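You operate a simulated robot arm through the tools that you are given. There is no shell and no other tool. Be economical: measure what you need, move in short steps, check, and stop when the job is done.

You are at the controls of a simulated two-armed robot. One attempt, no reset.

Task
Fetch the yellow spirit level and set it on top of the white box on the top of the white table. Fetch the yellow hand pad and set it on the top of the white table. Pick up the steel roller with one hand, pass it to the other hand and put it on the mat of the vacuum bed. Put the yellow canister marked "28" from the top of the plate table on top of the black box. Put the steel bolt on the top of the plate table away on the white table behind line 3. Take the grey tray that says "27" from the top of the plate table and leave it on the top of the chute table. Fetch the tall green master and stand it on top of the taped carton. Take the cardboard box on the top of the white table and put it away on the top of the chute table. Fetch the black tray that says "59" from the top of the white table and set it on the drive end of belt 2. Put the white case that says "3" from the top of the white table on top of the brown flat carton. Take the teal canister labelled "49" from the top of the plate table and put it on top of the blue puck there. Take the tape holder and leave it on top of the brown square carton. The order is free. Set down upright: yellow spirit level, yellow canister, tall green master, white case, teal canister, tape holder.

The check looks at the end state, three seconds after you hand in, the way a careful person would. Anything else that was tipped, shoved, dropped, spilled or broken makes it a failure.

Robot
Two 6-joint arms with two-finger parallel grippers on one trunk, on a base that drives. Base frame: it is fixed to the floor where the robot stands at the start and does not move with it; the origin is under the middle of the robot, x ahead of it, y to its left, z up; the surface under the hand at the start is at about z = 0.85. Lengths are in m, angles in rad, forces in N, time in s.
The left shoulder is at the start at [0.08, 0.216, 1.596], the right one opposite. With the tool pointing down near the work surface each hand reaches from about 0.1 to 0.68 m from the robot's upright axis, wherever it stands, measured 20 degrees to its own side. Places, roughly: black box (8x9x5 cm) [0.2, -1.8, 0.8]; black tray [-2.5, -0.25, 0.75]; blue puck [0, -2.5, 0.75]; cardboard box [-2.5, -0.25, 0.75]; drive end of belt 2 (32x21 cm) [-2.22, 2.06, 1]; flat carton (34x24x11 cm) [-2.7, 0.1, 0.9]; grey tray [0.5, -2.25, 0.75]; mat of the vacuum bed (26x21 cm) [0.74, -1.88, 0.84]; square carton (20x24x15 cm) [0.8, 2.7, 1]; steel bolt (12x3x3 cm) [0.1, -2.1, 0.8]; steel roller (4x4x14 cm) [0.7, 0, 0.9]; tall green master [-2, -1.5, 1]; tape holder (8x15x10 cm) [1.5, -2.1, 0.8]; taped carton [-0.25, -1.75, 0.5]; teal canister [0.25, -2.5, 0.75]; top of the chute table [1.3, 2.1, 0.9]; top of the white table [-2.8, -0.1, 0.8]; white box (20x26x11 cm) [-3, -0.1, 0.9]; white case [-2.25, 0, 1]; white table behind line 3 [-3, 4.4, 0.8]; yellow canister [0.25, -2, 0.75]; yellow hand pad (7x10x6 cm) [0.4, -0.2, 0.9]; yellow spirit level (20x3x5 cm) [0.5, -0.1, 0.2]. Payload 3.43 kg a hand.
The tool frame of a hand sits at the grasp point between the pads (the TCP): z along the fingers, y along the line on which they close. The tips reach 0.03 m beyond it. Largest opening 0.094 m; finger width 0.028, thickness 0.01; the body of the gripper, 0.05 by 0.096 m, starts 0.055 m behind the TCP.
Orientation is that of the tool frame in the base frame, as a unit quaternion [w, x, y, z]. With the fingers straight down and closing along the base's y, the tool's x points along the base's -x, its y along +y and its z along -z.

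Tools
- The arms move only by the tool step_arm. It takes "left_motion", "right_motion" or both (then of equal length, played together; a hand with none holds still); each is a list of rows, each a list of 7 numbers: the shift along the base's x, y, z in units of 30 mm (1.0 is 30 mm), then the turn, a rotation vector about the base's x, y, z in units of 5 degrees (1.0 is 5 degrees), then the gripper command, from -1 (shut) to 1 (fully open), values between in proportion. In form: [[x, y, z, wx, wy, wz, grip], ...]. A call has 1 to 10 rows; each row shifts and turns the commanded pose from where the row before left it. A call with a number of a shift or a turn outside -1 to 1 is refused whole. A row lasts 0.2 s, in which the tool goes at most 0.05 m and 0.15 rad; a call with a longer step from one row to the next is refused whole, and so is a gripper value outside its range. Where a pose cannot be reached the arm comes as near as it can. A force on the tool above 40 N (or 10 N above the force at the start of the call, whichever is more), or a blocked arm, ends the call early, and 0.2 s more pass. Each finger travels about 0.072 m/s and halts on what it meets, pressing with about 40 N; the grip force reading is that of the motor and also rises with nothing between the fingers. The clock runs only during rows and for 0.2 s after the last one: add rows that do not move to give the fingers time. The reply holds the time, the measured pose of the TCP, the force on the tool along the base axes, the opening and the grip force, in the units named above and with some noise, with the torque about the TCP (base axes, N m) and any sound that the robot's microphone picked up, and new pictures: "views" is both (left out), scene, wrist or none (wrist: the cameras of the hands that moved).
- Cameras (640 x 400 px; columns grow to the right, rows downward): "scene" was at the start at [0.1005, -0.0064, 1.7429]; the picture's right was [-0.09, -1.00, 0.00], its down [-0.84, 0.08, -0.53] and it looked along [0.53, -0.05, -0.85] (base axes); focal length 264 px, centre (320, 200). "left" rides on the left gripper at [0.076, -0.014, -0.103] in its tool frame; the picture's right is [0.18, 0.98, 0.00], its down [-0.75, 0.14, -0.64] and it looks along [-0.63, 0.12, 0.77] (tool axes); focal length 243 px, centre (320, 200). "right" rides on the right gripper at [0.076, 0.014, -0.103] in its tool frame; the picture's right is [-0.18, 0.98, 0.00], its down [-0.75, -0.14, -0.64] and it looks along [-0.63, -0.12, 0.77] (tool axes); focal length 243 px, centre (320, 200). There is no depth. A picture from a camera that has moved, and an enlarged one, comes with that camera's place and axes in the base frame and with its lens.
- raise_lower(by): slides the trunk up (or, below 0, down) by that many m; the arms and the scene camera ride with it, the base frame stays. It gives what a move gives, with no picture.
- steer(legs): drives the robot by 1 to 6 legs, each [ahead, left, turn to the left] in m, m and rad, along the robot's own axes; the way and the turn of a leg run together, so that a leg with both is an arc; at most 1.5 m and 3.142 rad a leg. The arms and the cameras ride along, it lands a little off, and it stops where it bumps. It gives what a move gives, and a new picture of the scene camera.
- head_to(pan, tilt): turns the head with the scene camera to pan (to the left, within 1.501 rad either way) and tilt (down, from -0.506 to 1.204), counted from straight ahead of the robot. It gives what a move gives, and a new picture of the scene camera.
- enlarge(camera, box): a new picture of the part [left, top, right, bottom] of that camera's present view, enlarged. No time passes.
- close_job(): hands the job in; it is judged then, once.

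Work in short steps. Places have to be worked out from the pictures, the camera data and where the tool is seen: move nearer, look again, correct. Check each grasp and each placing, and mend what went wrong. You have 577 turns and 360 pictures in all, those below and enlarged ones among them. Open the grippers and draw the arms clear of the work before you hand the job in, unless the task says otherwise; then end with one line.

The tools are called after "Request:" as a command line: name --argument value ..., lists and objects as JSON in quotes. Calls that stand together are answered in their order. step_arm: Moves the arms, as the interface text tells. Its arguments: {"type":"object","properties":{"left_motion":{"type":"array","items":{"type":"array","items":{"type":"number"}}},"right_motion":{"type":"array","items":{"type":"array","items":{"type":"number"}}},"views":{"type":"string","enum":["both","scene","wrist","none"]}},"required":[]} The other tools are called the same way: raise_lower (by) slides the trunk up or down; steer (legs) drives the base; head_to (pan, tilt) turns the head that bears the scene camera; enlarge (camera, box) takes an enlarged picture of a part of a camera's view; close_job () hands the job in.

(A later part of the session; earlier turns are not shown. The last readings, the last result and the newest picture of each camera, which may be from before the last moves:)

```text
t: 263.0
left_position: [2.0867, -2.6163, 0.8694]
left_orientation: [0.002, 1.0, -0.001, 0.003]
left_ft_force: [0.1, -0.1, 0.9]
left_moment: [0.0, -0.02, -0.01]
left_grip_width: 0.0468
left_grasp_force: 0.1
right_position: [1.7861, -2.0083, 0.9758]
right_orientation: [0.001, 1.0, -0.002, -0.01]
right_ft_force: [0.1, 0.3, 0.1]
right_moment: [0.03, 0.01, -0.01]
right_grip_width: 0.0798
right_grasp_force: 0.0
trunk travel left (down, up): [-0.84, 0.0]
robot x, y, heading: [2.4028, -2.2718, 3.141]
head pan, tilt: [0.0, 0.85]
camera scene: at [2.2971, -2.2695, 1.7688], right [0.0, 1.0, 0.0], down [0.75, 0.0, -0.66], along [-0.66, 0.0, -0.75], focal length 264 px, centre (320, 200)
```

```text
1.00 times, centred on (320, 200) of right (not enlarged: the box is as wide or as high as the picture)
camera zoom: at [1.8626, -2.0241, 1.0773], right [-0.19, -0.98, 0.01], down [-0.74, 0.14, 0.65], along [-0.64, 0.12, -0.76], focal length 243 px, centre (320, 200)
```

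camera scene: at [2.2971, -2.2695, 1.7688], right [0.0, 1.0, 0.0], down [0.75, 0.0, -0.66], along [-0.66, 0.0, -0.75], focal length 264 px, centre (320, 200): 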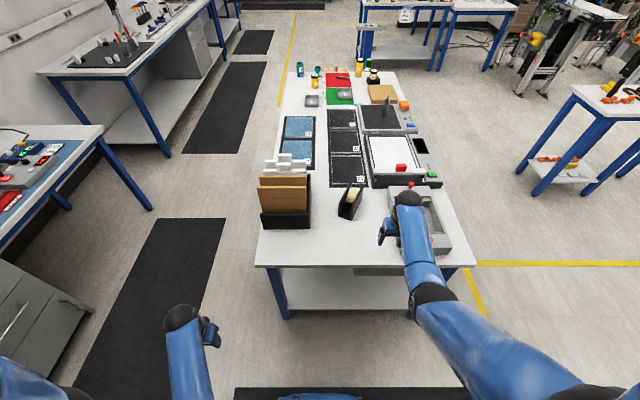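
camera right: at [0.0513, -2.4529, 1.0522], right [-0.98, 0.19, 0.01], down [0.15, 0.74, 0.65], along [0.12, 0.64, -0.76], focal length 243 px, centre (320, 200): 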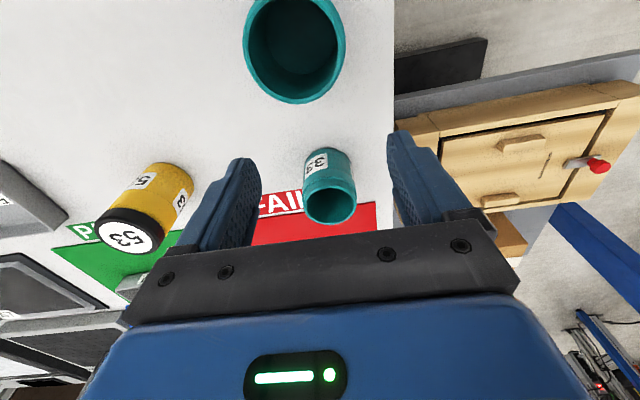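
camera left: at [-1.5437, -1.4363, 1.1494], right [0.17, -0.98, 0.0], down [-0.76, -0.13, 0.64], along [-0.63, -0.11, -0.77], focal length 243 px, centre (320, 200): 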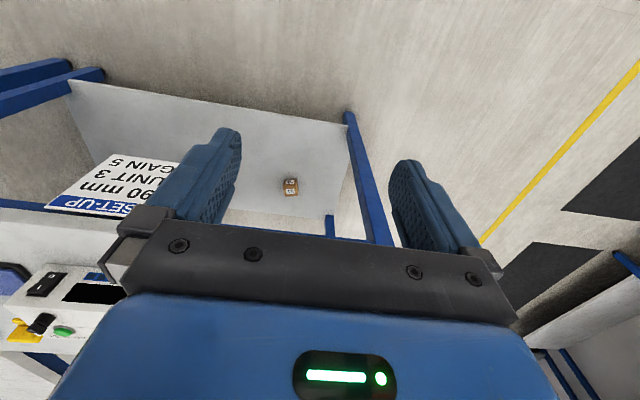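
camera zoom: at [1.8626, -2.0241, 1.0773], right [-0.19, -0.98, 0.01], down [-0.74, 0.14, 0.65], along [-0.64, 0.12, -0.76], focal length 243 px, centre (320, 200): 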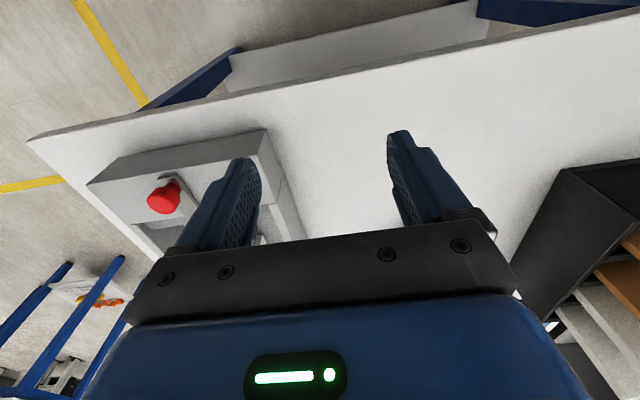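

The tape holder is a U-shaped holder at about (1.49,-2.13), its length running roughly along x with a tilt. I'll raise the right hand, go forward 0.28, and look from the wrist.

Request:
step_arm --right_motion '[[0, -0.5, 0.6, 0, 0, 0, 1], [0, -0.5, 0.6, 0, 0, 0, 1], [0, -0.5, 0.6, 0, 0, 0, 1], [0, -0.5, 0.6, 0, 0, 0, 1], [0, -0.5, 0.3, 0, 0, 0, 1]]' --views "none"

Request:
steer --legs '[[0.25, 0, 0]]'

Request:
enlarge --camera "right" --box '[0, 0, 640, 400]'

```text
t: 264.2
left_position: [2.0878, -2.618, 0.8699]
left_orientation: [0.0, 1.0, -0.001, 0.003]
left_ft_force: [-0.6, -1.0, 0.5]
left_moment: [0.03, -0.01, 0.0]
left_grip_width: 0.0469
left_grasp_force: 0.1
right_position: [1.7857, -2.0858, 1.055]
right_orientation: [0.001, 1.0, -0.002, -0.008]
right_ft_force: [0.1, 0.0, -0.5]
right_moment: [0.01, -0.01, 0.01]
right_grip_width: 0.094
right_grasp_force: 0.0
trunk travel left (down, up): [-0.84, 0.0]
robot x, y, heading: [2.404, -2.2702, 3.138]
head pan, tilt: [0.0, 0.85]
```

```text
t: 266.1
left_position: [1.8425, -2.6163, 0.8703]
left_orientation: [0.002, 1.0, 0.0, 0.001]
left_ft_force: [0.0, 0.2, -0.4]
left_moment: [-0.02, 0.02, 0.01]
left_grip_width: 0.0468
left_grasp_force: 0.0
right_position: [1.5407, -2.0846, 1.0589]
right_orientation: [0.001, 1.0, -0.001, -0.01]
right_ft_force: [0.3, -1.1, 0.6]
right_moment: [-0.02, 0.04, 0.01]
right_grip_width: 0.0942
right_grasp_force: 0.1
trunk travel left (down, up): [-0.84, 0.0]
robot x, y, heading: [2.1594, -2.269, 3.142]
head pan, tilt: [0.0, 0.85]
camera scene: at [2.0549, -2.2693, 1.7693], right [0.0, 1.0, 0.0], down [0.75, 0.0, -0.66], along [-0.66, 0.0, -0.75], focal length 264 px, centre (320, 200)
```

scene: 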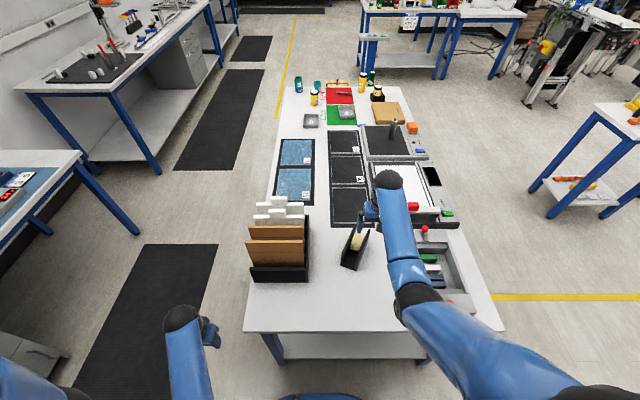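

```text
1.00 times, centred on (320, 200) of right (not enlarged: the box is as wide or as high as the picture)
camera zoom: at [1.6183, -2.0993, 1.1605], right [-0.19, -0.98, 0.01], down [-0.74, 0.14, 0.66], along [-0.65, 0.12, -0.75], focal length 243 px, centre (320, 200)
```

zoom: 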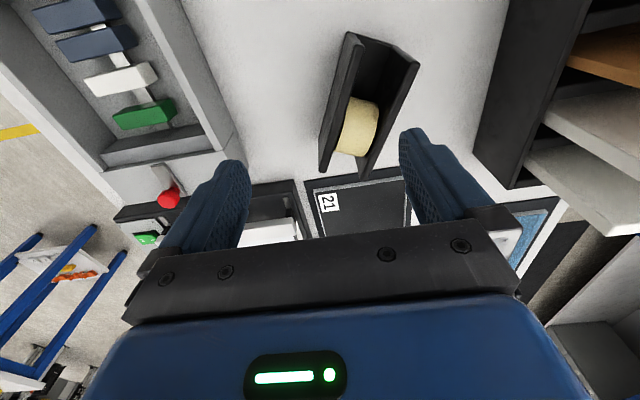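

The holder's centre is about (1.482,-2.124), yawed about 22°, plates' tops ≈0.88. I'll rotate the hand -22°, align over it and descend partway.

Request:
step_arm --right_motion '[[-0.5, -0.3, 0, 0, 0, -0.9, 1], [-0.5, -0.3, 0, 0, 0, -0.9, 1], [-0.5, -0.3, -0.3, 0, 0, -0.9, 1], [-0.45, -0.4, -0.6, 0, 0, -0.9, 1], [0, 0, -0.8, 0, 0, -0.8, 1], [0, 0, -0.8, 0, 0, 0, 1], [0, 0, 0, 0, 0, 0, 1]]' --views "wrist"

```text
t: 267.6
left_position: [1.8392, -2.6176, 0.8676]
left_orientation: [0.002, 1.0, -0.001, 0.003]
left_ft_force: [0.5, 0.3, 0.9]
left_moment: [0.01, -0.02, -0.03]
left_grip_width: 0.0471
left_grasp_force: 0.0
right_position: [1.4779, -2.1234, 0.9807]
right_orientation: [0.0, 0.981, -0.193, -0.008]
right_ft_force: [0.7, 0.4, 0.3]
right_moment: [0.01, 0.01, 0.02]
right_grip_width: 0.0938
right_grasp_force: 0.0
trunk travel left (down, up): [-0.84, 0.0]
robot x, y, heading: [2.1573, -2.27, 3.145]
head pan, tilt: [0.0, 0.85]
camera right: at [1.5444, -2.1662, 1.0828], right [-0.54, -0.84, 0.01], down [-0.63, 0.41, 0.65], along [-0.55, 0.35, -0.76], focal length 243 px, centre (320, 200)
```

right: 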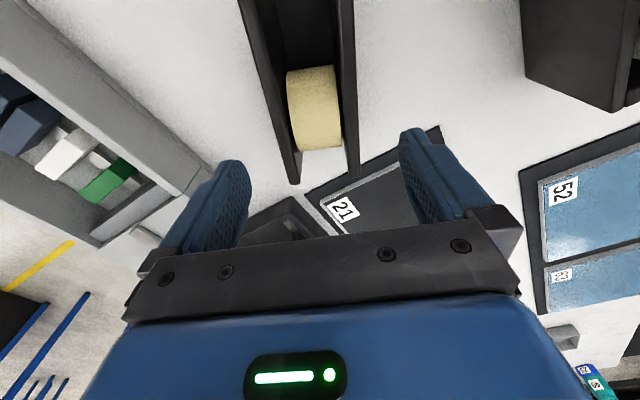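

Nearly aligned; I'll turn back 5° and descend to just above the plates.

Request:
step_arm --right_motion '[[0.07, 0.12, -0.3, 0, 0, 0.6, 1], [0, 0, -0.6, 0, 0, 0.6, 1], [0, 0, -0.8, 0, 0, 0, 1], [0, 0, 0, 0, 0, 0, 1]]' --views "wrist"

Request:
enlarge --camera "scene" --box '[310, 180, 430, 280]'

```text
t: 268.6
left_position: [1.8384, -2.6171, 0.8705]
left_orientation: [0.001, 1.0, 0.001, 0.002]
left_ft_force: [0.9, -0.5, 1.2]
left_moment: [0.01, -0.01, 0.05]
left_grip_width: 0.047
left_grasp_force: 0.2
right_position: [1.5014, -2.1177, 0.9404]
right_orientation: [0.0, 0.99, -0.14, -0.008]
right_ft_force: [-0.1, -0.1, -0.6]
right_moment: [0.01, 0.01, 0.05]
right_grip_width: 0.0942
right_grasp_force: 0.1
right hand out of reach, approached as far as the arm can: row 2, 3
trunk travel left (down, up): [-0.84, 0.0]
robot x, y, heading: [2.157, -2.2693, 3.14]
head pan, tilt: [0.0, 0.85]
camera right: at [1.5715, -2.1534, 1.0431], right [-0.45, -0.89, 0.01], down [-0.67, 0.34, 0.65], along [-0.59, 0.29, -0.76], focal length 243 px, centre (320, 200)
```

right: 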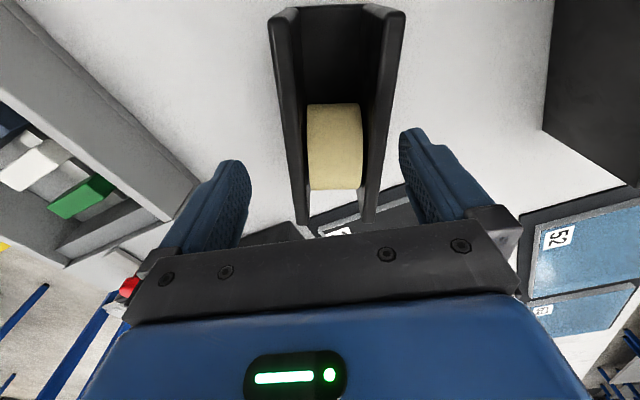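

```text
4.00 times, centred on (370, 230) of scene
camera zoom: at [2.0495, -2.2691, 1.7688], right [0.0, 1.0, 0.0], down [0.75, 0.0, -0.66], along [-0.66, 0.0, -0.75], focal length 1055 px, centre (120, 80)
```

zoom: 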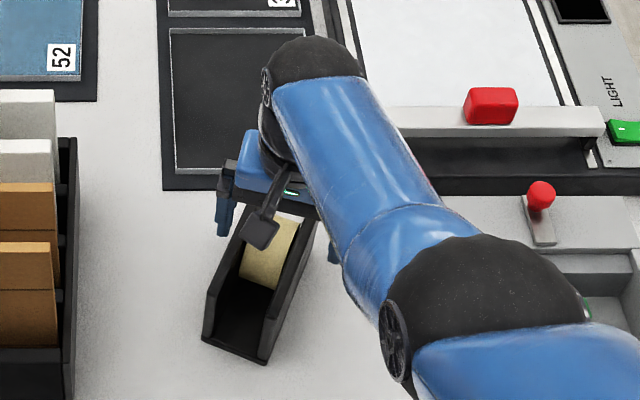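

Yaw now matches, but I hit the reach limit. I'll raise the hand, lower the trunk 8 cm, and re-align at (1.484,-2.124).

Request:
step_arm --right_motion '[[0, 0, 0.9, 0, 0, 0, 1], [0, 0, 0.9, 0, 0, 0, 1], [0, 0, 0.9, 0, 0, 0, 1]]' --views "none"

Request:
raise_lower --by -0.08

Request:
step_arm --right_motion '[[-0.3, -0.1, 0, 0, 0, 0, 1], [-0.3, -0.1, 0, 0, 0, 0, 1], [0, 0, 0, 0, 0, 0, 1]]' --views "wrist"

```text
t: 269.4
left_position: [1.8386, -2.6162, 0.8689]
left_orientation: [0.002, 1.0, 0.0, 0.004]
left_ft_force: [0.4, 0.6, -0.6]
left_moment: [-0.01, -0.04, 0.0]
left_grip_width: 0.0471
left_grasp_force: 0.0
right_position: [1.4994, -2.1179, 1.0233]
right_orientation: [0.0, 0.99, -0.14, -0.008]
right_ft_force: [0.6, 0.7, 0.7]
right_moment: [0.01, 0.0, -0.03]
right_grip_width: 0.0939
right_grasp_force: 0.0
trunk travel left (down, up): [-0.84, 0.0]
robot x, y, heading: [2.1525, -2.2704, 3.14]
head pan, tilt: [0.0, 0.85]
```

```text
t: 270.6
left_position: [1.8387, -2.618, 0.7904]
left_orientation: [0.002, 1.0, 0.0, 0.002]
left_ft_force: [-0.2, -0.2, 0.0]
left_moment: [0.0, 0.04, 0.01]
left_grip_width: 0.047
left_grasp_force: 0.0
right_position: [1.4993, -2.119, 0.9434]
right_orientation: [0.0, 0.99, -0.14, -0.008]
right_ft_force: [-0.2, -0.3, 0.1]
right_moment: [0.02, -0.02, -0.04]
right_grip_width: 0.0942
right_grasp_force: 0.2
trunk travel left (down, up): [-0.76, 0.08]
robot x, y, heading: [2.1537, -2.2685, 3.136]
head pan, tilt: [0.0, 0.85]
```

```text
t: 271.4
left_position: [1.8391, -2.6168, 0.7902]
left_orientation: [0.002, 1.0, 0.001, 0.003]
left_ft_force: [-0.5, -0.2, 0.5]
left_moment: [-0.02, 0.0, 0.02]
left_grip_width: 0.047
left_grasp_force: 0.1
right_position: [1.4814, -2.125, 0.9432]
right_orientation: [0.0, 0.99, -0.141, -0.009]
right_ft_force: [-0.1, 0.3, 0.8]
right_moment: [-0.03, 0.04, -0.01]
right_grip_width: 0.0941
right_grasp_force: 0.1
trunk travel left (down, up): [-0.76, 0.08]
robot x, y, heading: [2.1584, -2.2666, 3.139]
head pan, tilt: [0.0, 0.85]
camera right: at [1.5527, -2.16, 1.0446], right [-0.45, -0.89, 0.01], down [-0.67, 0.34, 0.65], along [-0.59, 0.29, -0.76], focal length 243 px, centre (320, 200)
```

right: 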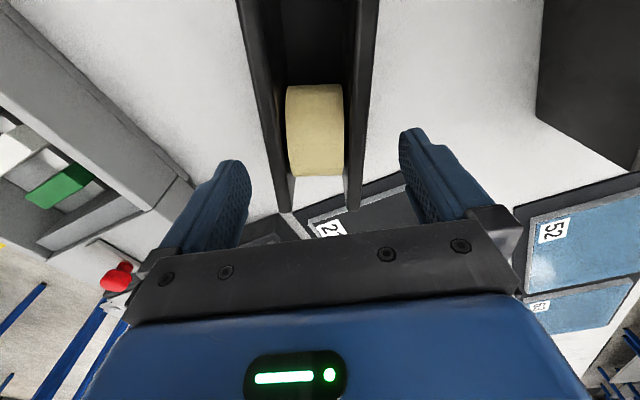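

Centred. I'll descend to about 0.858 and grip gently.

Request:
step_arm --right_motion '[[0, 0, -0.6, 0, 0, 0, 1], [0, 0, -0.6, 0, 0, 0, 1], [0, 0, -0.6, 0, 0, 0, 1], [0, 0, -0.6, 0, 0, 0, 1], [0, 0, -0.45, 0, 0, 0, 1], [0, 0, 0, 0, 0, 0, 0.7], [0, 0, 0, 0, 0, 0, 0.4], [0, 0, 0, 0, 0, 0, 0.3], [0, 0, 0, 0, 0, 0, 0.3]]' --views "wrist"

```text
t: 273.4
left_position: [1.8386, -2.6171, 0.7887]
left_orientation: [0.002, 1.0, 0.0, 0.003]
left_ft_force: [-0.4, 1.0, 1.6]
left_moment: [0.02, -0.03, -0.01]
left_grip_width: 0.0471
left_grasp_force: 0.0
right_position: [1.4952, -2.1226, 0.8651]
right_orientation: [0.0, 0.99, -0.142, -0.008]
right_ft_force: [1.6, 0.5, -0.5]
right_moment: [0.34, 0.09, -0.15]
right_grip_width: 0.0771
right_grasp_force: 40.8
right hand out of reach, approached as far as the arm can: row 4, 5
trunk travel left (down, up): [-0.76, 0.08]
robot x, y, heading: [2.1571, -2.2717, 3.14]
head pan, tilt: [0.0, 0.85]
camera right: at [1.5651, -2.1587, 0.9663], right [-0.45, -0.89, 0.0], down [-0.67, 0.34, 0.65], along [-0.59, 0.29, -0.76], focal length 243 px, centre (320, 200)
```

right: 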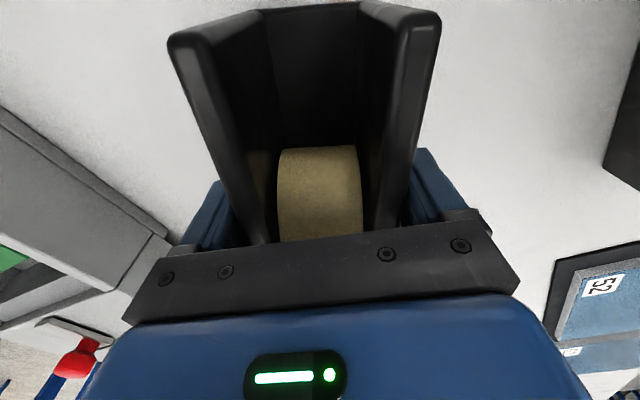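

Gripped at 77 mm. I'll lift with the trunk, then check.

Request:
raise_lower --by 0.08

Request:
step_arm --right_motion '[[0, 0, 0.6, 0, 0, 0, 0.3], [0, 0, 0.6, 0, 0, 0, 0.3], [0, 0, 0.6, 0, 0, 0, 0.3], [0, 0, 0.6, 0, 0, 0, 0.3]]' --views "both"

```text
t: 274.6
left_position: [1.838, -2.6165, 0.8683]
left_orientation: [0.002, 1.0, 0.0, 0.003]
left_ft_force: [0.3, -0.8, -1.1]
left_moment: [0.0, 0.0, -0.02]
left_grip_width: 0.0473
left_grasp_force: 0.0
right_position: [1.4948, -2.1233, 0.9437]
right_orientation: [0.0, 0.99, -0.14, -0.008]
right_ft_force: [-0.4, 0.4, -5.4]
right_moment: [0.01, -0.04, 0.01]
right_grip_width: 0.0758
right_grasp_force: 40.2
trunk travel left (down, up): [-0.84, 0.0]
robot x, y, heading: [2.1636, -2.2709, 3.139]
head pan, tilt: [0.0, 0.85]
```

```text
t: 275.6
left_position: [1.8386, -2.6169, 0.8702]
left_orientation: [0.002, 1.0, 0.0, 0.003]
left_ft_force: [-0.1, -0.9, 0.4]
left_moment: [0.03, 0.02, 0.0]
left_grip_width: 0.047
left_grasp_force: 0.0
right_position: [1.4946, -2.1227, 1.0168]
right_orientation: [0.0, 0.99, -0.14, -0.008]
right_ft_force: [0.3, 0.7, -5.2]
right_moment: [0.0, -0.05, 0.0]
right_grip_width: 0.0754
right_grasp_force: 40.1
trunk travel left (down, up): [-0.84, 0.0]
robot x, y, heading: [2.1557, -2.2667, 3.141]
head pan, tilt: [0.0, 0.85]
camera scene: at [2.0479, -2.2691, 1.7687], right [0.0, 1.0, 0.0], down [0.75, 0.0, -0.66], along [-0.66, 0.0, -0.75], focal length 264 px, centre (320, 200)
camera right: at [1.5646, -2.1589, 1.1177], right [-0.45, -0.89, 0.0], down [-0.67, 0.34, 0.65], along [-0.59, 0.29, -0.76], focal length 243 px, centre (320, 200)
```

scene: 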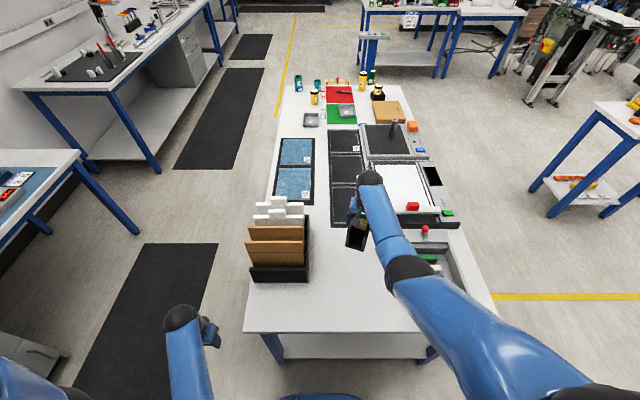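
right: 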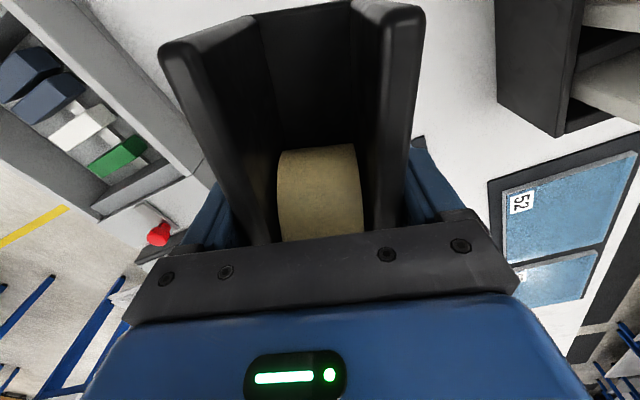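

The holder is held level. I'll back out, drive up the free lane toward +y, and look for the chute table and square carton.

Request:
steer --legs '[[-0.12, 0, 0], [0, -1.4, 0], [0, 0, -1.571]]'

Request:
head_to --pan 0.25 --tilt 0.4

```text
t: 287.2
left_position: [1.9183, -0.5553, 0.87]
left_orientation: [0.003, 0.711, -0.703, 0.001]
left_ft_force: [0.7, 0.7, 0.3]
left_moment: [0.0, 0.01, -0.01]
left_grip_width: 0.0469
left_grasp_force: 0.1
right_position: [2.4069, -0.2074, 1.0155]
right_orientation: [0.007, -0.605, 0.796, 0.007]
right_ft_force: [-0.3, 0.1, -5.7]
right_moment: [-0.07, 0.01, 0.02]
right_grip_width: 0.0751
right_grasp_force: 40.2
trunk travel left (down, up): [-0.84, 0.0]
robot x, y, heading: [2.2714, -0.8724, 1.582]
head pan, tilt: [0.0, 0.85]
camera scene: at [2.2684, -0.7606, 1.7687], right [1.0, 0.01, 0.0], down [0.01, -0.75, -0.66], along [-0.01, 0.66, -0.75], focal length 264 px, centre (320, 200)
```

scene: 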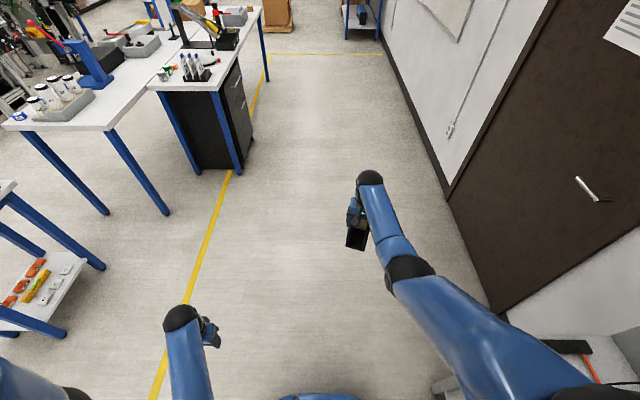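

```text
t: 288.1
left_position: [1.9177, -0.556, 0.8688]
left_orientation: [0.004, 0.711, -0.703, 0.001]
left_ft_force: [0.0, -0.5, 0.0]
left_moment: [-0.02, -0.01, 0.01]
left_grip_width: 0.0468
left_grasp_force: 0.0
right_position: [2.4084, -0.207, 1.0145]
right_orientation: [0.006, -0.605, 0.797, 0.006]
right_ft_force: [-0.9, 0.8, -5.9]
right_moment: [-0.03, 0.0, -0.05]
right_grip_width: 0.0749
right_grasp_force: 39.5
trunk travel left (down, up): [-0.84, 0.0]
robot x, y, heading: [2.2708, -0.8692, 1.58]
head pan, tilt: [0.25, 0.4]
camera scene: at [2.2461, -0.7491, 1.8077], right [0.97, 0.26, 0.0], down [0.1, -0.38, -0.92], along [-0.24, 0.89, -0.39], focal length 264 px, centre (320, 200)
```

scene: 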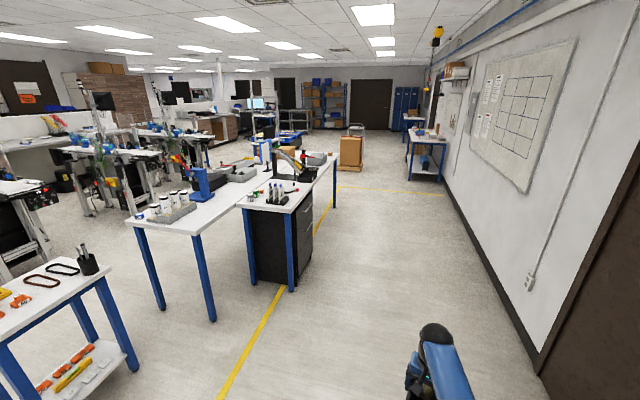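

The chute table should be the one with the black cabinet. I'll drive up the lane beside it and look left.

Request:
steer --legs '[[1.5, 0, 0], [1.2, 0, 0]]'

Request:
head_to --pan 1.0 --tilt 0.6

```text
t: 301.2
left_position: [1.8656, 2.1368, 0.8709]
left_orientation: [0.003, 0.714, -0.7, 0.001]
left_ft_force: [0.6, -0.1, 0.0]
left_moment: [-0.02, 0.03, 0.02]
left_grip_width: 0.0472
left_grasp_force: 0.0
right_position: [2.3508, 2.4916, 1.0162]
right_orientation: [0.006, -0.61, 0.792, 0.006]
right_ft_force: [0.4, 1.0, -5.5]
right_moment: [-0.05, -0.03, -0.01]
right_grip_width: 0.0741
right_grasp_force: 40.5
trunk travel left (down, up): [-0.84, 0.0]
robot x, y, heading: [2.2215, 1.8274, 1.592]
head pan, tilt: [0.25, 0.4]
camera scene: at [2.1959, 1.9457, 1.8079], right [0.96, 0.27, 0.0], down [0.1, -0.37, -0.92], along [-0.25, 0.89, -0.39], focal length 264 px, centre (320, 200)
```

scene: 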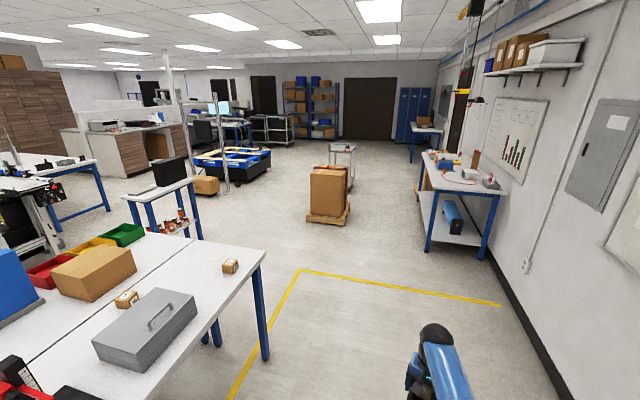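

```text
t: 302.3
left_position: [1.8653, 2.1373, 0.8694]
left_orientation: [0.005, 0.714, -0.7, 0.002]
left_ft_force: [0.0, 0.1, -0.8]
left_moment: [0.02, 0.0, 0.0]
left_grip_width: 0.047
left_grasp_force: 0.1
right_position: [2.351, 2.4916, 1.0167]
right_orientation: [0.005, -0.609, 0.793, 0.006]
right_ft_force: [0.7, 0.2, -5.2]
right_moment: [-0.06, 0.0, -0.02]
right_grip_width: 0.0744
right_grasp_force: 40.0
trunk travel left (down, up): [-0.84, 0.0]
robot x, y, heading: [2.2176, 1.8267, 1.593]
head pan, tilt: [1.0, 0.6]
camera scene: at [2.1452, 1.9043, 1.7896], right [0.52, 0.85, 0.0], down [0.48, -0.3, -0.82], along [-0.7, 0.43, -0.57], focal length 264 px, centre (320, 200)
```

scene: 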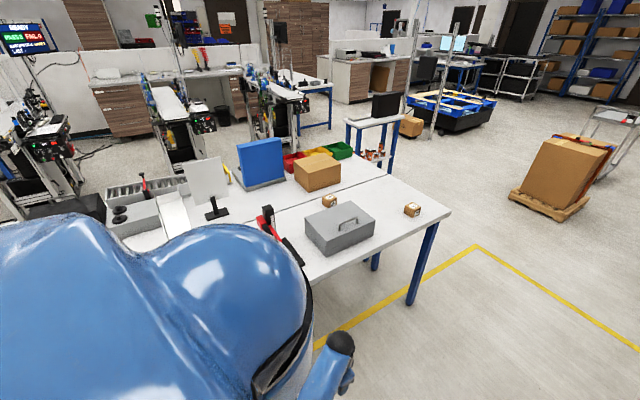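

The square carton sits near the +y end of the tables at about (0.85,2.7). I'll approach from that end, facing -y.

Request:
steer --legs '[[1.5, 0, -0.02], [0.57, 0, 0], [0, 0, 1.571]]'

Request:
head_to --pan 0.3 --tilt 0.5

```text
t: 316.5
left_position: [1.8835, 3.5531, 0.8689]
left_orientation: [0.002, 1.0, 0.003, 0.004]
left_ft_force: [0.1, 0.1, 0.4]
left_moment: [-0.03, -0.01, 0.01]
left_grip_width: 0.0471
left_grasp_force: 0.1
right_position: [1.5377, 4.045, 1.0156]
right_orientation: [-0.001, 0.99, -0.138, -0.008]
right_ft_force: [-0.4, 0.6, -5.6]
right_moment: [-0.01, -0.03, 0.0]
right_grip_width: 0.0744
right_grasp_force: 40.0
trunk travel left (down, up): [-0.84, 0.0]
robot x, y, heading: [2.199, 3.8972, -3.138]
head pan, tilt: [1.0, 0.6]
camera scene: at [2.122, 3.8279, 1.7896], right [-0.84, 0.54, 0.0], down [0.3, 0.48, -0.83], along [-0.44, -0.7, -0.57], focal length 264 px, centre (320, 200)
```

scene: 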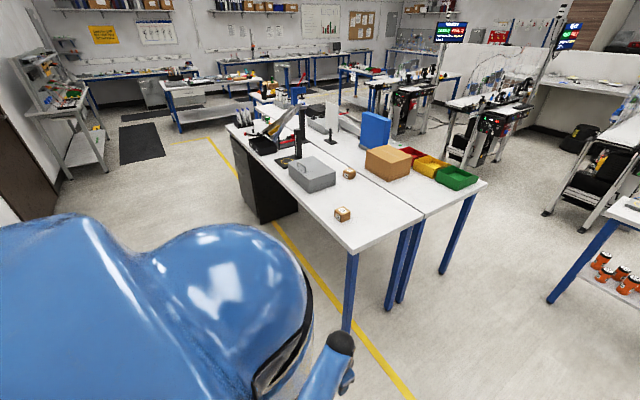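

```text
t: 317.5
left_position: [1.8833, 3.553, 0.8689]
left_orientation: [0.002, 1.0, 0.002, 0.004]
left_ft_force: [0.2, 0.0, 0.7]
left_moment: [0.0, -0.02, 0.02]
left_grip_width: 0.0471
left_grasp_force: 0.1
right_position: [1.5368, 4.0443, 1.0164]
right_orientation: [0.0, 0.99, -0.138, -0.008]
right_ft_force: [-0.3, -0.1, -4.1]
right_moment: [-0.02, -0.02, 0.02]
right_grip_width: 0.0742
right_grasp_force: 40.1
trunk travel left (down, up): [-0.84, 0.0]
robot x, y, heading: [2.1951, 3.902, -3.137]
head pan, tilt: [0.3, 0.499]
camera scene: at [2.0826, 3.8746, 1.7986], right [-0.3, 0.95, 0.0], down [0.46, 0.14, -0.88], along [-0.84, -0.26, -0.48], focal length 264 px, centre (320, 200)
```

scene: 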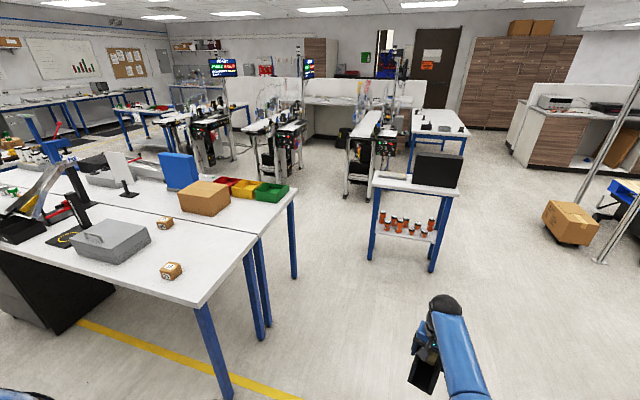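

Carton top ≈(0.866,2.737), table ends at y≈3.18. I'll face -y and strafe to it, then move in.

Request:
steer --legs '[[0, 0, 1.571], [0, -1.18, 0], [0.3, 0, 0]]'

Request:
head_to --pan 0 --tilt 0.85

```text
t: 329.0
left_position: [1.3677, 3.2831, 0.87]
left_orientation: [-0.001, 0.708, 0.706, 0.003]
left_ft_force: [0.0, 0.5, 0.4]
left_moment: [0.0, 0.0, 0.0]
left_grip_width: 0.0471
left_grasp_force: 0.1
right_position: [0.8725, 2.9396, 1.0162]
right_orientation: [0.007, 0.8, 0.6, -0.006]
right_ft_force: [-0.3, 0.0, -5.7]
right_moment: [0.08, -0.03, 0.01]
right_grip_width: 0.0744
right_grasp_force: 40.1
trunk travel left (down, up): [-0.84, 0.0]
robot x, y, heading: [1.023, 3.5982, -1.571]
head pan, tilt: [0.3, 0.499]
camera scene: at [1.0488, 3.4848, 1.799], right [-0.96, -0.29, 0.0], down [-0.14, 0.46, -0.88], along [0.26, -0.84, -0.48], focal length 264 px, centre (320, 200)
```

scene: 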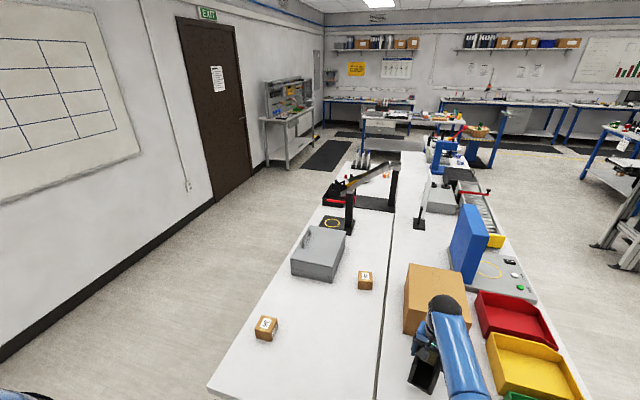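

```text
t: 329.8
left_position: [1.3678, 3.2801, 0.8692]
left_orientation: [-0.001, 0.708, 0.706, 0.004]
left_ft_force: [0.1, 0.7, -0.5]
left_moment: [0.01, 0.01, -0.01]
left_grip_width: 0.047
left_grasp_force: 0.1
right_position: [0.8726, 2.9377, 1.0152]
right_orientation: [0.005, 0.8, 0.6, -0.005]
right_ft_force: [0.3, 0.1, -5.4]
right_moment: [0.07, 0.0, 0.01]
right_grip_width: 0.074
right_grasp_force: 40.1
trunk travel left (down, up): [-0.84, 0.0]
robot x, y, heading: [1.0213, 3.5998, -1.573]
head pan, tilt: [0.0, 0.85]
camera scene: at [1.022, 3.4886, 1.7687], right [-1.0, 0.0, 0.0], down [0.0, 0.75, -0.66], along [0.0, -0.66, -0.75], focal length 264 px, centre (320, 200)
```

scene: 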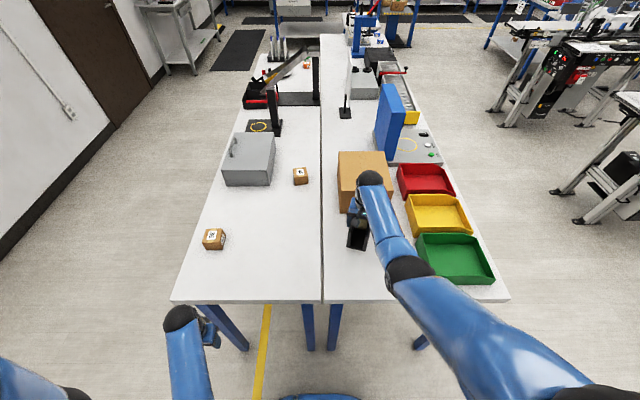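

Request:
step_arm --right_motion '[[0, 0, 0.7, 0, 0, 0, 0.3], [0, 0, 0.7, 0, 0, 0, 0.3], [0, 0, 0.7, 0, 0, 0, 0.3], [0, 0, 0.7, 0, 0, 0, 0.3], [0, 0, 0.7, 0, 0, 0, 0.3], [0, 0, 0.7, 0, 0, 0, 0.3]]' --views "wrist"

Request:
enlarge --camera "scene" --box '[320, 130, 440, 270]'

```text
t: 331.2
left_position: [1.3681, 3.28, 0.8693]
left_orientation: [-0.002, 0.708, 0.706, 0.003]
left_ft_force: [-0.3, 0.2, 0.2]
left_moment: [0.0, -0.02, -0.01]
left_grip_width: 0.0469
left_grasp_force: 0.1
right_position: [0.8753, 2.9381, 1.1401]
right_orientation: [0.005, 0.8, 0.599, -0.005]
right_ft_force: [-0.2, 0.4, -4.8]
right_moment: [0.08, 0.0, 0.01]
right_grip_width: 0.0743
right_grasp_force: 40.1
trunk travel left (down, up): [-0.84, 0.0]
robot x, y, heading: [1.0214, 3.5976, -1.576]
head pan, tilt: [0.0, 0.85]
camera right: at [0.9086, 3.0079, 1.2427], right [0.89, -0.45, 0.0], down [-0.34, -0.67, 0.65], along [-0.29, -0.58, -0.76], focal length 243 px, centre (320, 200)
```

right: 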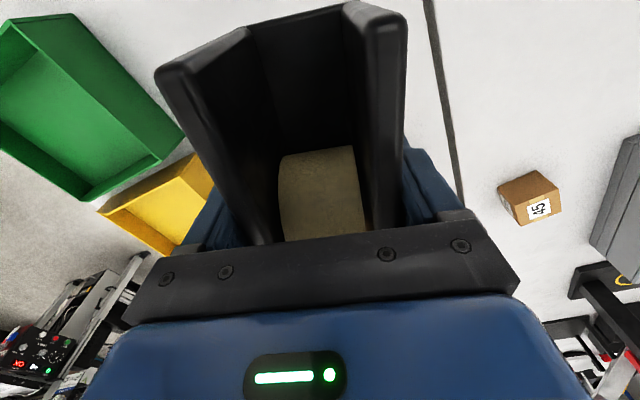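

```text
2.86 times, centred on (380, 200) of scene
camera zoom: at [1.0221, 3.4893, 1.7686], right [-1.0, 0.0, 0.0], down [0.0, 0.75, -0.66], along [0.0, -0.66, -0.75], focal length 754 px, centre (149, 200)
```

zoom: 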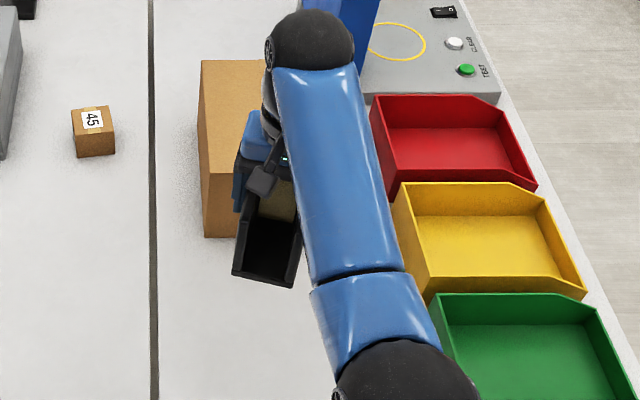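

Carton top spans about x 0.74–0.94, y 2.56–2.80, z≈1.045. My left hand is too low for the table edge, so I'll back up, raise the left hand, then advance.

Request:
steer --legs '[[-0.25, 0, 0]]'

Request:
step_arm --left_motion '[[0, -0.9, 0.6, 0, 0, 0, 0], [0, -0.9, 0.6, 0, 0, 0, 0], [0, -0.9, 0.6, 0, 0, 0, 0], [0, -0.9, 0.6, 0, 0, 0, 0], [0, -0.9, 0.6, 0, 0, 0, 0], [0, -0.9, 0.6, 0, 0, 0, 0], [0, -0.9, 0.6, 0, 0, 0, 0], [0, -0.5, 0.6, 0, 0, 0, 0]]' --views "none"

Request:
steer --legs '[[0.36, 0, 0]]'

```text
t: 333.0
left_position: [1.3684, 3.5276, 0.868]
left_orientation: [-0.002, 0.708, 0.706, 0.005]
left_ft_force: [-0.4, 0.0, -1.4]
left_moment: [-0.02, 0.02, -0.04]
left_grip_width: 0.0471
left_grasp_force: 0.0
right_position: [0.8749, 3.1837, 1.1384]
right_orientation: [0.004, 0.8, 0.6, -0.005]
right_ft_force: [0.7, -1.0, -5.3]
right_moment: [0.07, -0.06, 0.04]
right_grip_width: 0.0743
right_grasp_force: 40.1
trunk travel left (down, up): [-0.84, 0.0]
robot x, y, heading: [1.0229, 3.8469, -1.573]
head pan, tilt: [0.0, 0.85]
camera scene: at [1.0229, 3.732, 1.7681], right [-1.0, 0.0, 0.0], down [0.0, 0.76, -0.66], along [0.0, -0.66, -0.76], focal length 264 px, centre (320, 200)
```

scene: 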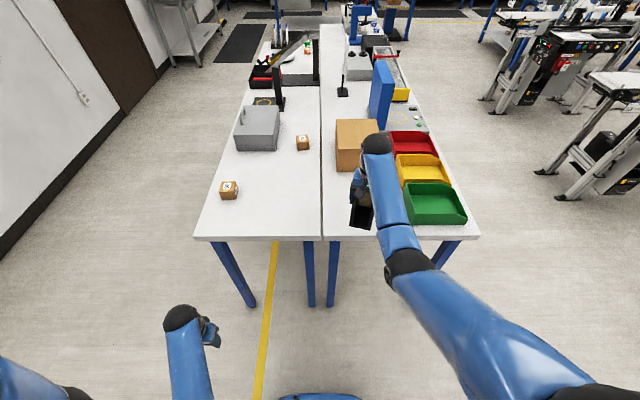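

```text
t: 334.8
left_position: [1.3691, 3.326, 1.0125]
left_orientation: [-0.001, 0.709, 0.705, 0.004]
left_ft_force: [0.3, -0.3, 0.6]
left_moment: [0.0, 0.0, 0.02]
left_grip_width: 0.047
left_grasp_force: 0.0
right_position: [0.8748, 3.187, 1.1404]
right_orientation: [0.006, 0.8, 0.6, -0.005]
right_ft_force: [-0.6, 0.5, -5.0]
right_moment: [0.03, -0.03, -0.01]
right_grip_width: 0.0741
right_grasp_force: 39.7
trunk travel left (down, up): [-0.84, 0.0]
robot x, y, heading: [1.0231, 3.8431, -1.573]
head pan, tilt: [0.0, 0.85]
```

```text
t: 337.1
left_position: [1.3657, 2.9688, 1.0152]
left_orientation: [0.0, 0.709, 0.705, 0.002]
left_ft_force: [0.4, -0.3, -0.1]
left_moment: [-0.05, 0.01, -0.02]
left_grip_width: 0.0472
left_grasp_force: 0.0
right_position: [0.8719, 2.8314, 1.1415]
right_orientation: [0.007, 0.801, 0.599, -0.006]
right_ft_force: [-0.5, 0.2, -5.3]
right_moment: [0.06, -0.05, -0.01]
right_grip_width: 0.074
right_grasp_force: 40.1
trunk travel left (down, up): [-0.84, 0.0]
robot x, y, heading: [1.0186, 3.4879, -1.572]
head pan, tilt: [0.0, 0.85]
camera scene: at [1.021, 3.3843, 1.769], right [-1.0, 0.01, 0.0], down [0.0, 0.75, -0.66], along [0.0, -0.66, -0.75], focal length 264 px, centre (320, 200)
```

scene: 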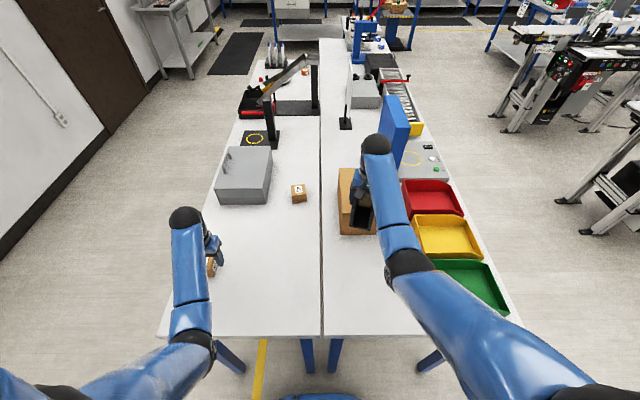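

Now I'll extend the holder over the carton centre.

Request:
step_arm --right_motion '[[-0.2, -0.8, 0, 0, 0, 0, 0.3], [-0.2, -0.8, 0, 0, 0, 0, 0.3], [-0.2, -0.8, 0, 0, 0, 0, 0.3], [-0.2, -0.8, 0, 0, 0, 0, 0.3], [-0.2, -0.8, 0, 0, 0, 0, 0.3], [0, 0, 0, 0, 0, 0, 0.3]]' --views "both"

Request:
enlarge --camera "scene" --box '[320, 120, 440, 250]'

```text
t: 338.5
left_position: [1.3652, 2.9672, 1.0137]
left_orientation: [-0.001, 0.709, 0.705, 0.004]
left_ft_force: [0.0, 0.2, 0.9]
left_moment: [0.0, 0.03, -0.01]
left_grip_width: 0.0469
left_grasp_force: 0.0
right_position: [0.8388, 2.7418, 1.1475]
right_orientation: [0.006, 0.801, 0.599, -0.006]
right_ft_force: [0.8, -0.2, -5.1]
right_moment: [0.05, -0.01, -0.02]
right_grip_width: 0.0743
right_grasp_force: 39.8
right hand out of reach, approached as far as the arm can: row 4, 5
trunk travel left (down, up): [-0.84, 0.0]
robot x, y, heading: [1.0205, 3.4874, -1.579]
head pan, tilt: [0.0, 0.85]
camera scene: at [1.0204, 3.3806, 1.7687], right [-1.0, 0.01, 0.0], down [0.0, 0.75, -0.66], along [0.0, -0.66, -0.75], focal length 264 px, centre (320, 200)
camera right: at [0.8737, 2.8127, 1.2495], right [0.89, -0.45, 0.0], down [-0.35, -0.67, 0.65], along [-0.29, -0.58, -0.76], focal length 243 px, centre (320, 200)
```

scene: 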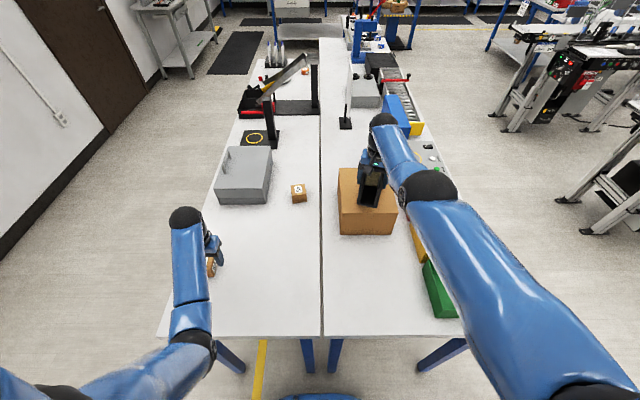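
right: 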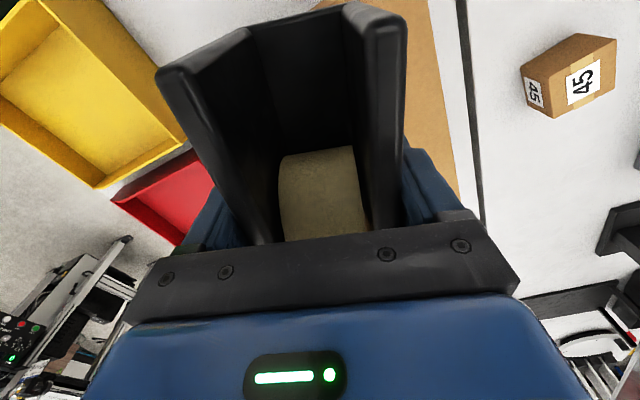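

```text
3.08 times, centred on (380, 185) of scene
camera zoom: at [1.0204, 3.3806, 1.7687], right [-1.0, 0.01, 0.0], down [0.0, 0.75, -0.66], along [0.0, -0.66, -0.75], focal length 812 px, centre (135, 246)
```

zoom: 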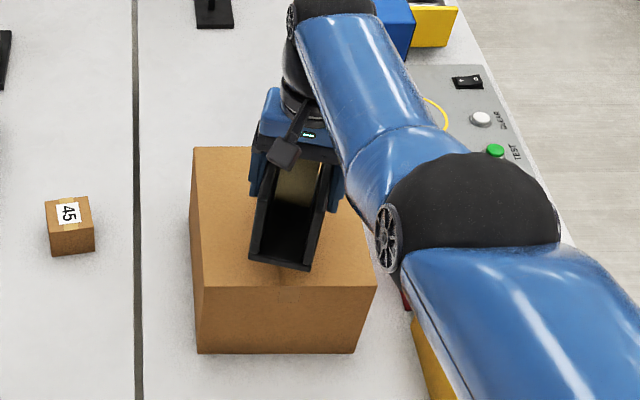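

About 3 cm more is needed; I'll inch the base forward 0.03.

Request:
steer --legs '[[0.035, 0, 0]]'

Request:
step_arm --right_motion '[[0, 0, -0.4, 0, 0, 0, 0.3], [0, 0, -0.3, 0, 0, 0, 0.3], [0, 0, -0.15, 0, 0, 0, 0.3], [0, 0, -0.15, 0, 0, 0, 0.3], [0, 0, -0.15, 0, 0, 0, 0.3], [0, 0, 0, 0, 0, 0, 0.3]]' --views "none"

```text
t: 339.4
left_position: [1.3652, 2.9382, 1.0169]
left_orientation: [0.0, 0.709, 0.706, 0.001]
left_ft_force: [-0.6, 0.5, 0.7]
left_moment: [-0.07, -0.03, 0.0]
left_grip_width: 0.0469
left_grasp_force: 0.0
right_position: [0.8394, 2.7141, 1.1527]
right_orientation: [0.008, 0.8, 0.599, -0.007]
right_ft_force: [-0.5, 0.7, -5.1]
right_moment: [0.04, -0.06, -0.01]
right_grip_width: 0.074
right_grasp_force: 39.7
trunk travel left (down, up): [-0.84, 0.0]
robot x, y, heading: [1.0201, 3.4554, -1.573]
head pan, tilt: [0.0, 0.85]
camera scene: at [1.0208, 3.3564, 1.7695], right [-1.0, 0.01, 0.0], down [0.0, 0.75, -0.66], along [0.0, -0.66, -0.75], focal length 264 px, centre (320, 200)
```

scene: 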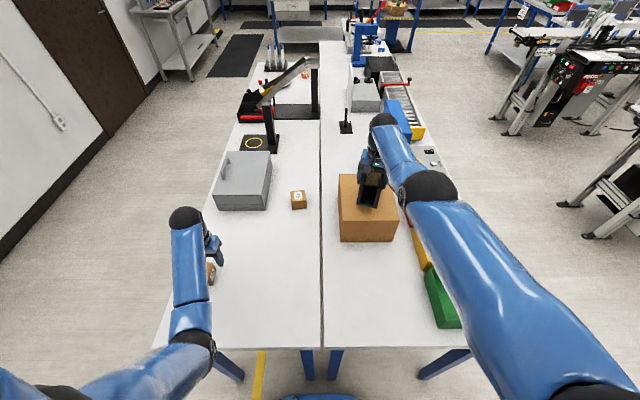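

```text
t: 340.8
left_position: [1.3666, 2.9311, 1.0134]
left_orientation: [-0.001, 0.709, 0.706, 0.004]
left_ft_force: [1.2, 0.0, 0.3]
left_moment: [-0.02, 0.0, -0.02]
left_grip_width: 0.0472
left_grasp_force: 0.0
right_position: [0.8381, 2.7162, 1.1152]
right_orientation: [0.005, 0.801, 0.599, -0.006]
right_ft_force: [-0.1, -0.4, -5.4]
right_moment: [0.06, -0.01, -0.03]
right_grip_width: 0.0743
right_grasp_force: 40.2
right hand out of reach, approached as far as the arm can: row 1, 5
trunk travel left (down, up): [-0.84, 0.0]
robot x, y, heading: [1.0219, 3.4557, -1.571]
head pan, tilt: [0.0, 0.85]
```

Still no contact at z=1.115; I'll lower a bit more with small trunk steps.

Request:
raise_lower --by -0.008

Request:
raise_lower --by -0.008

```text
t: 341.4
left_position: [1.3664, 2.9317, 1.005]
left_orientation: [0.0, 0.709, 0.705, 0.004]
left_ft_force: [0.5, 0.3, 0.5]
left_moment: [-0.01, -0.02, 0.03]
left_grip_width: 0.047
left_grasp_force: 0.0
right_position: [0.8387, 2.7164, 1.1069]
right_orientation: [0.005, 0.801, 0.599, -0.005]
right_ft_force: [-0.3, 0.6, -5.4]
right_moment: [0.09, -0.04, -0.04]
right_grip_width: 0.0745
right_grasp_force: 40.3
trunk travel left (down, up): [-0.832, 0.008]
robot x, y, heading: [1.0174, 3.4576, -1.571]
head pan, tilt: [0.0, 0.85]
```

```text
t: 341.9
left_position: [1.3657, 2.935, 0.9987]
left_orientation: [-0.001, 0.708, 0.706, 0.002]
left_ft_force: [-0.1, 0.3, 0.0]
left_moment: [0.0, 0.02, 0.0]
left_grip_width: 0.047
left_grasp_force: 0.1
right_position: [0.8398, 2.7159, 1.1046]
right_orientation: [0.009, 0.8, 0.6, -0.01]
right_ft_force: [-1.8, -4.1, 23.8]
right_moment: [0.73, 0.53, 0.16]
right_grip_width: 0.074
right_grasp_force: 40.3
trunk travel left (down, up): [-0.824, 0.016]
robot x, y, heading: [1.0167, 3.4601, -1.577]
head pan, tilt: [0.0, 0.85]
```

Contact. I'll relieve, open, and rise.

Request:
raise_lower --by 0.004

Request:
step_arm --right_motion '[[0, 0, 0, 0, 0, 0, 0.6], [0, 0, 0, 0, 0, 0, 0.8], [0, 0, 0, 0, 0, 0, 1], [0, 0, 0.4, 0, 0, 0, 1], [0, 0, 0.5, 0, 0, 0, 1], [0, 0, 0.6, 0, 0, 0, 1], [0, 0, 0.6, 0, 0, 0, 1], [0, 0, 0.6, 0, 0, 0, 1]]' --views "wrist"

Request:
enlarge --camera "scene" --box '[320, 120, 440, 250]'

```text
t: 342.5
left_position: [1.3657, 2.9326, 1.0001]
left_orientation: [-0.001, 0.709, 0.705, 0.003]
left_ft_force: [-0.6, 0.3, 0.1]
left_moment: [-0.01, 0.01, 0.03]
left_grip_width: 0.0468
left_grasp_force: 0.0
right_position: [0.839, 2.7156, 1.1053]
right_orientation: [0.007, 0.801, 0.599, -0.008]
right_ft_force: [-2.7, -9.1, 17.8]
right_moment: [-0.28, 0.27, 0.11]
right_grip_width: 0.0742
right_grasp_force: 39.9
trunk travel left (down, up): [-0.828, 0.012]
robot x, y, heading: [1.0234, 3.4537, -1.579]
head pan, tilt: [0.0, 0.85]
```

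```text
t: 344.3
left_position: [1.3655, 2.9324, 1.0021]
left_orientation: [-0.001, 0.709, 0.705, 0.004]
left_ft_force: [-0.1, 0.0, -0.9]
left_moment: [0.01, -0.03, 0.02]
left_grip_width: 0.0469
left_grasp_force: 0.2
right_position: [0.8393, 2.716, 1.1841]
right_orientation: [0.005, 0.801, 0.599, -0.006]
right_ft_force: [-0.2, 0.4, -0.8]
right_moment: [-0.02, 0.02, 0.01]
right_grip_width: 0.0939
right_grasp_force: 0.0
trunk travel left (down, up): [-0.828, 0.012]
robot x, y, heading: [1.0218, 3.4565, -1.576]
head pan, tilt: [0.0, 0.85]
camera right: at [0.8739, 2.7866, 1.287], right [0.89, -0.45, 0.0], down [-0.35, -0.67, 0.65], along [-0.29, -0.58, -0.76], focal length 243 px, centre (320, 200)
```

right: 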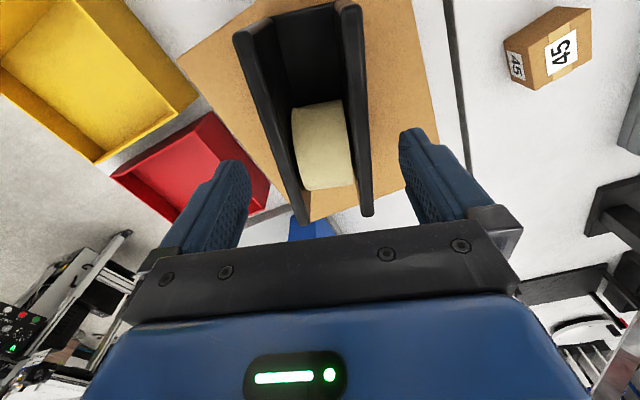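

```text
3.08 times, centred on (380, 185) of scene
camera zoom: at [1.021, 3.3466, 1.7567], right [-1.0, 0.01, 0.0], down [0.0, 0.75, -0.66], along [0.0, -0.66, -0.75], focal length 812 px, centre (135, 246)
```

zoom: 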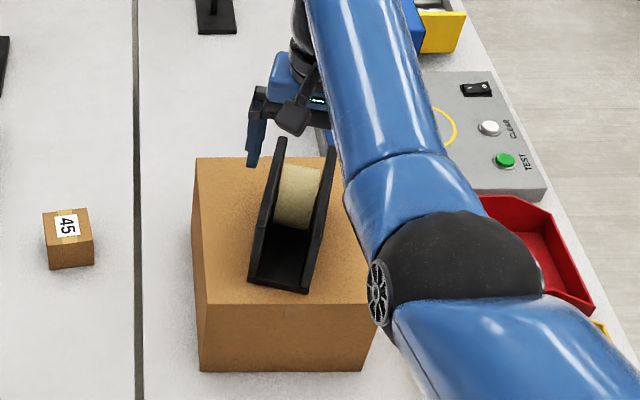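

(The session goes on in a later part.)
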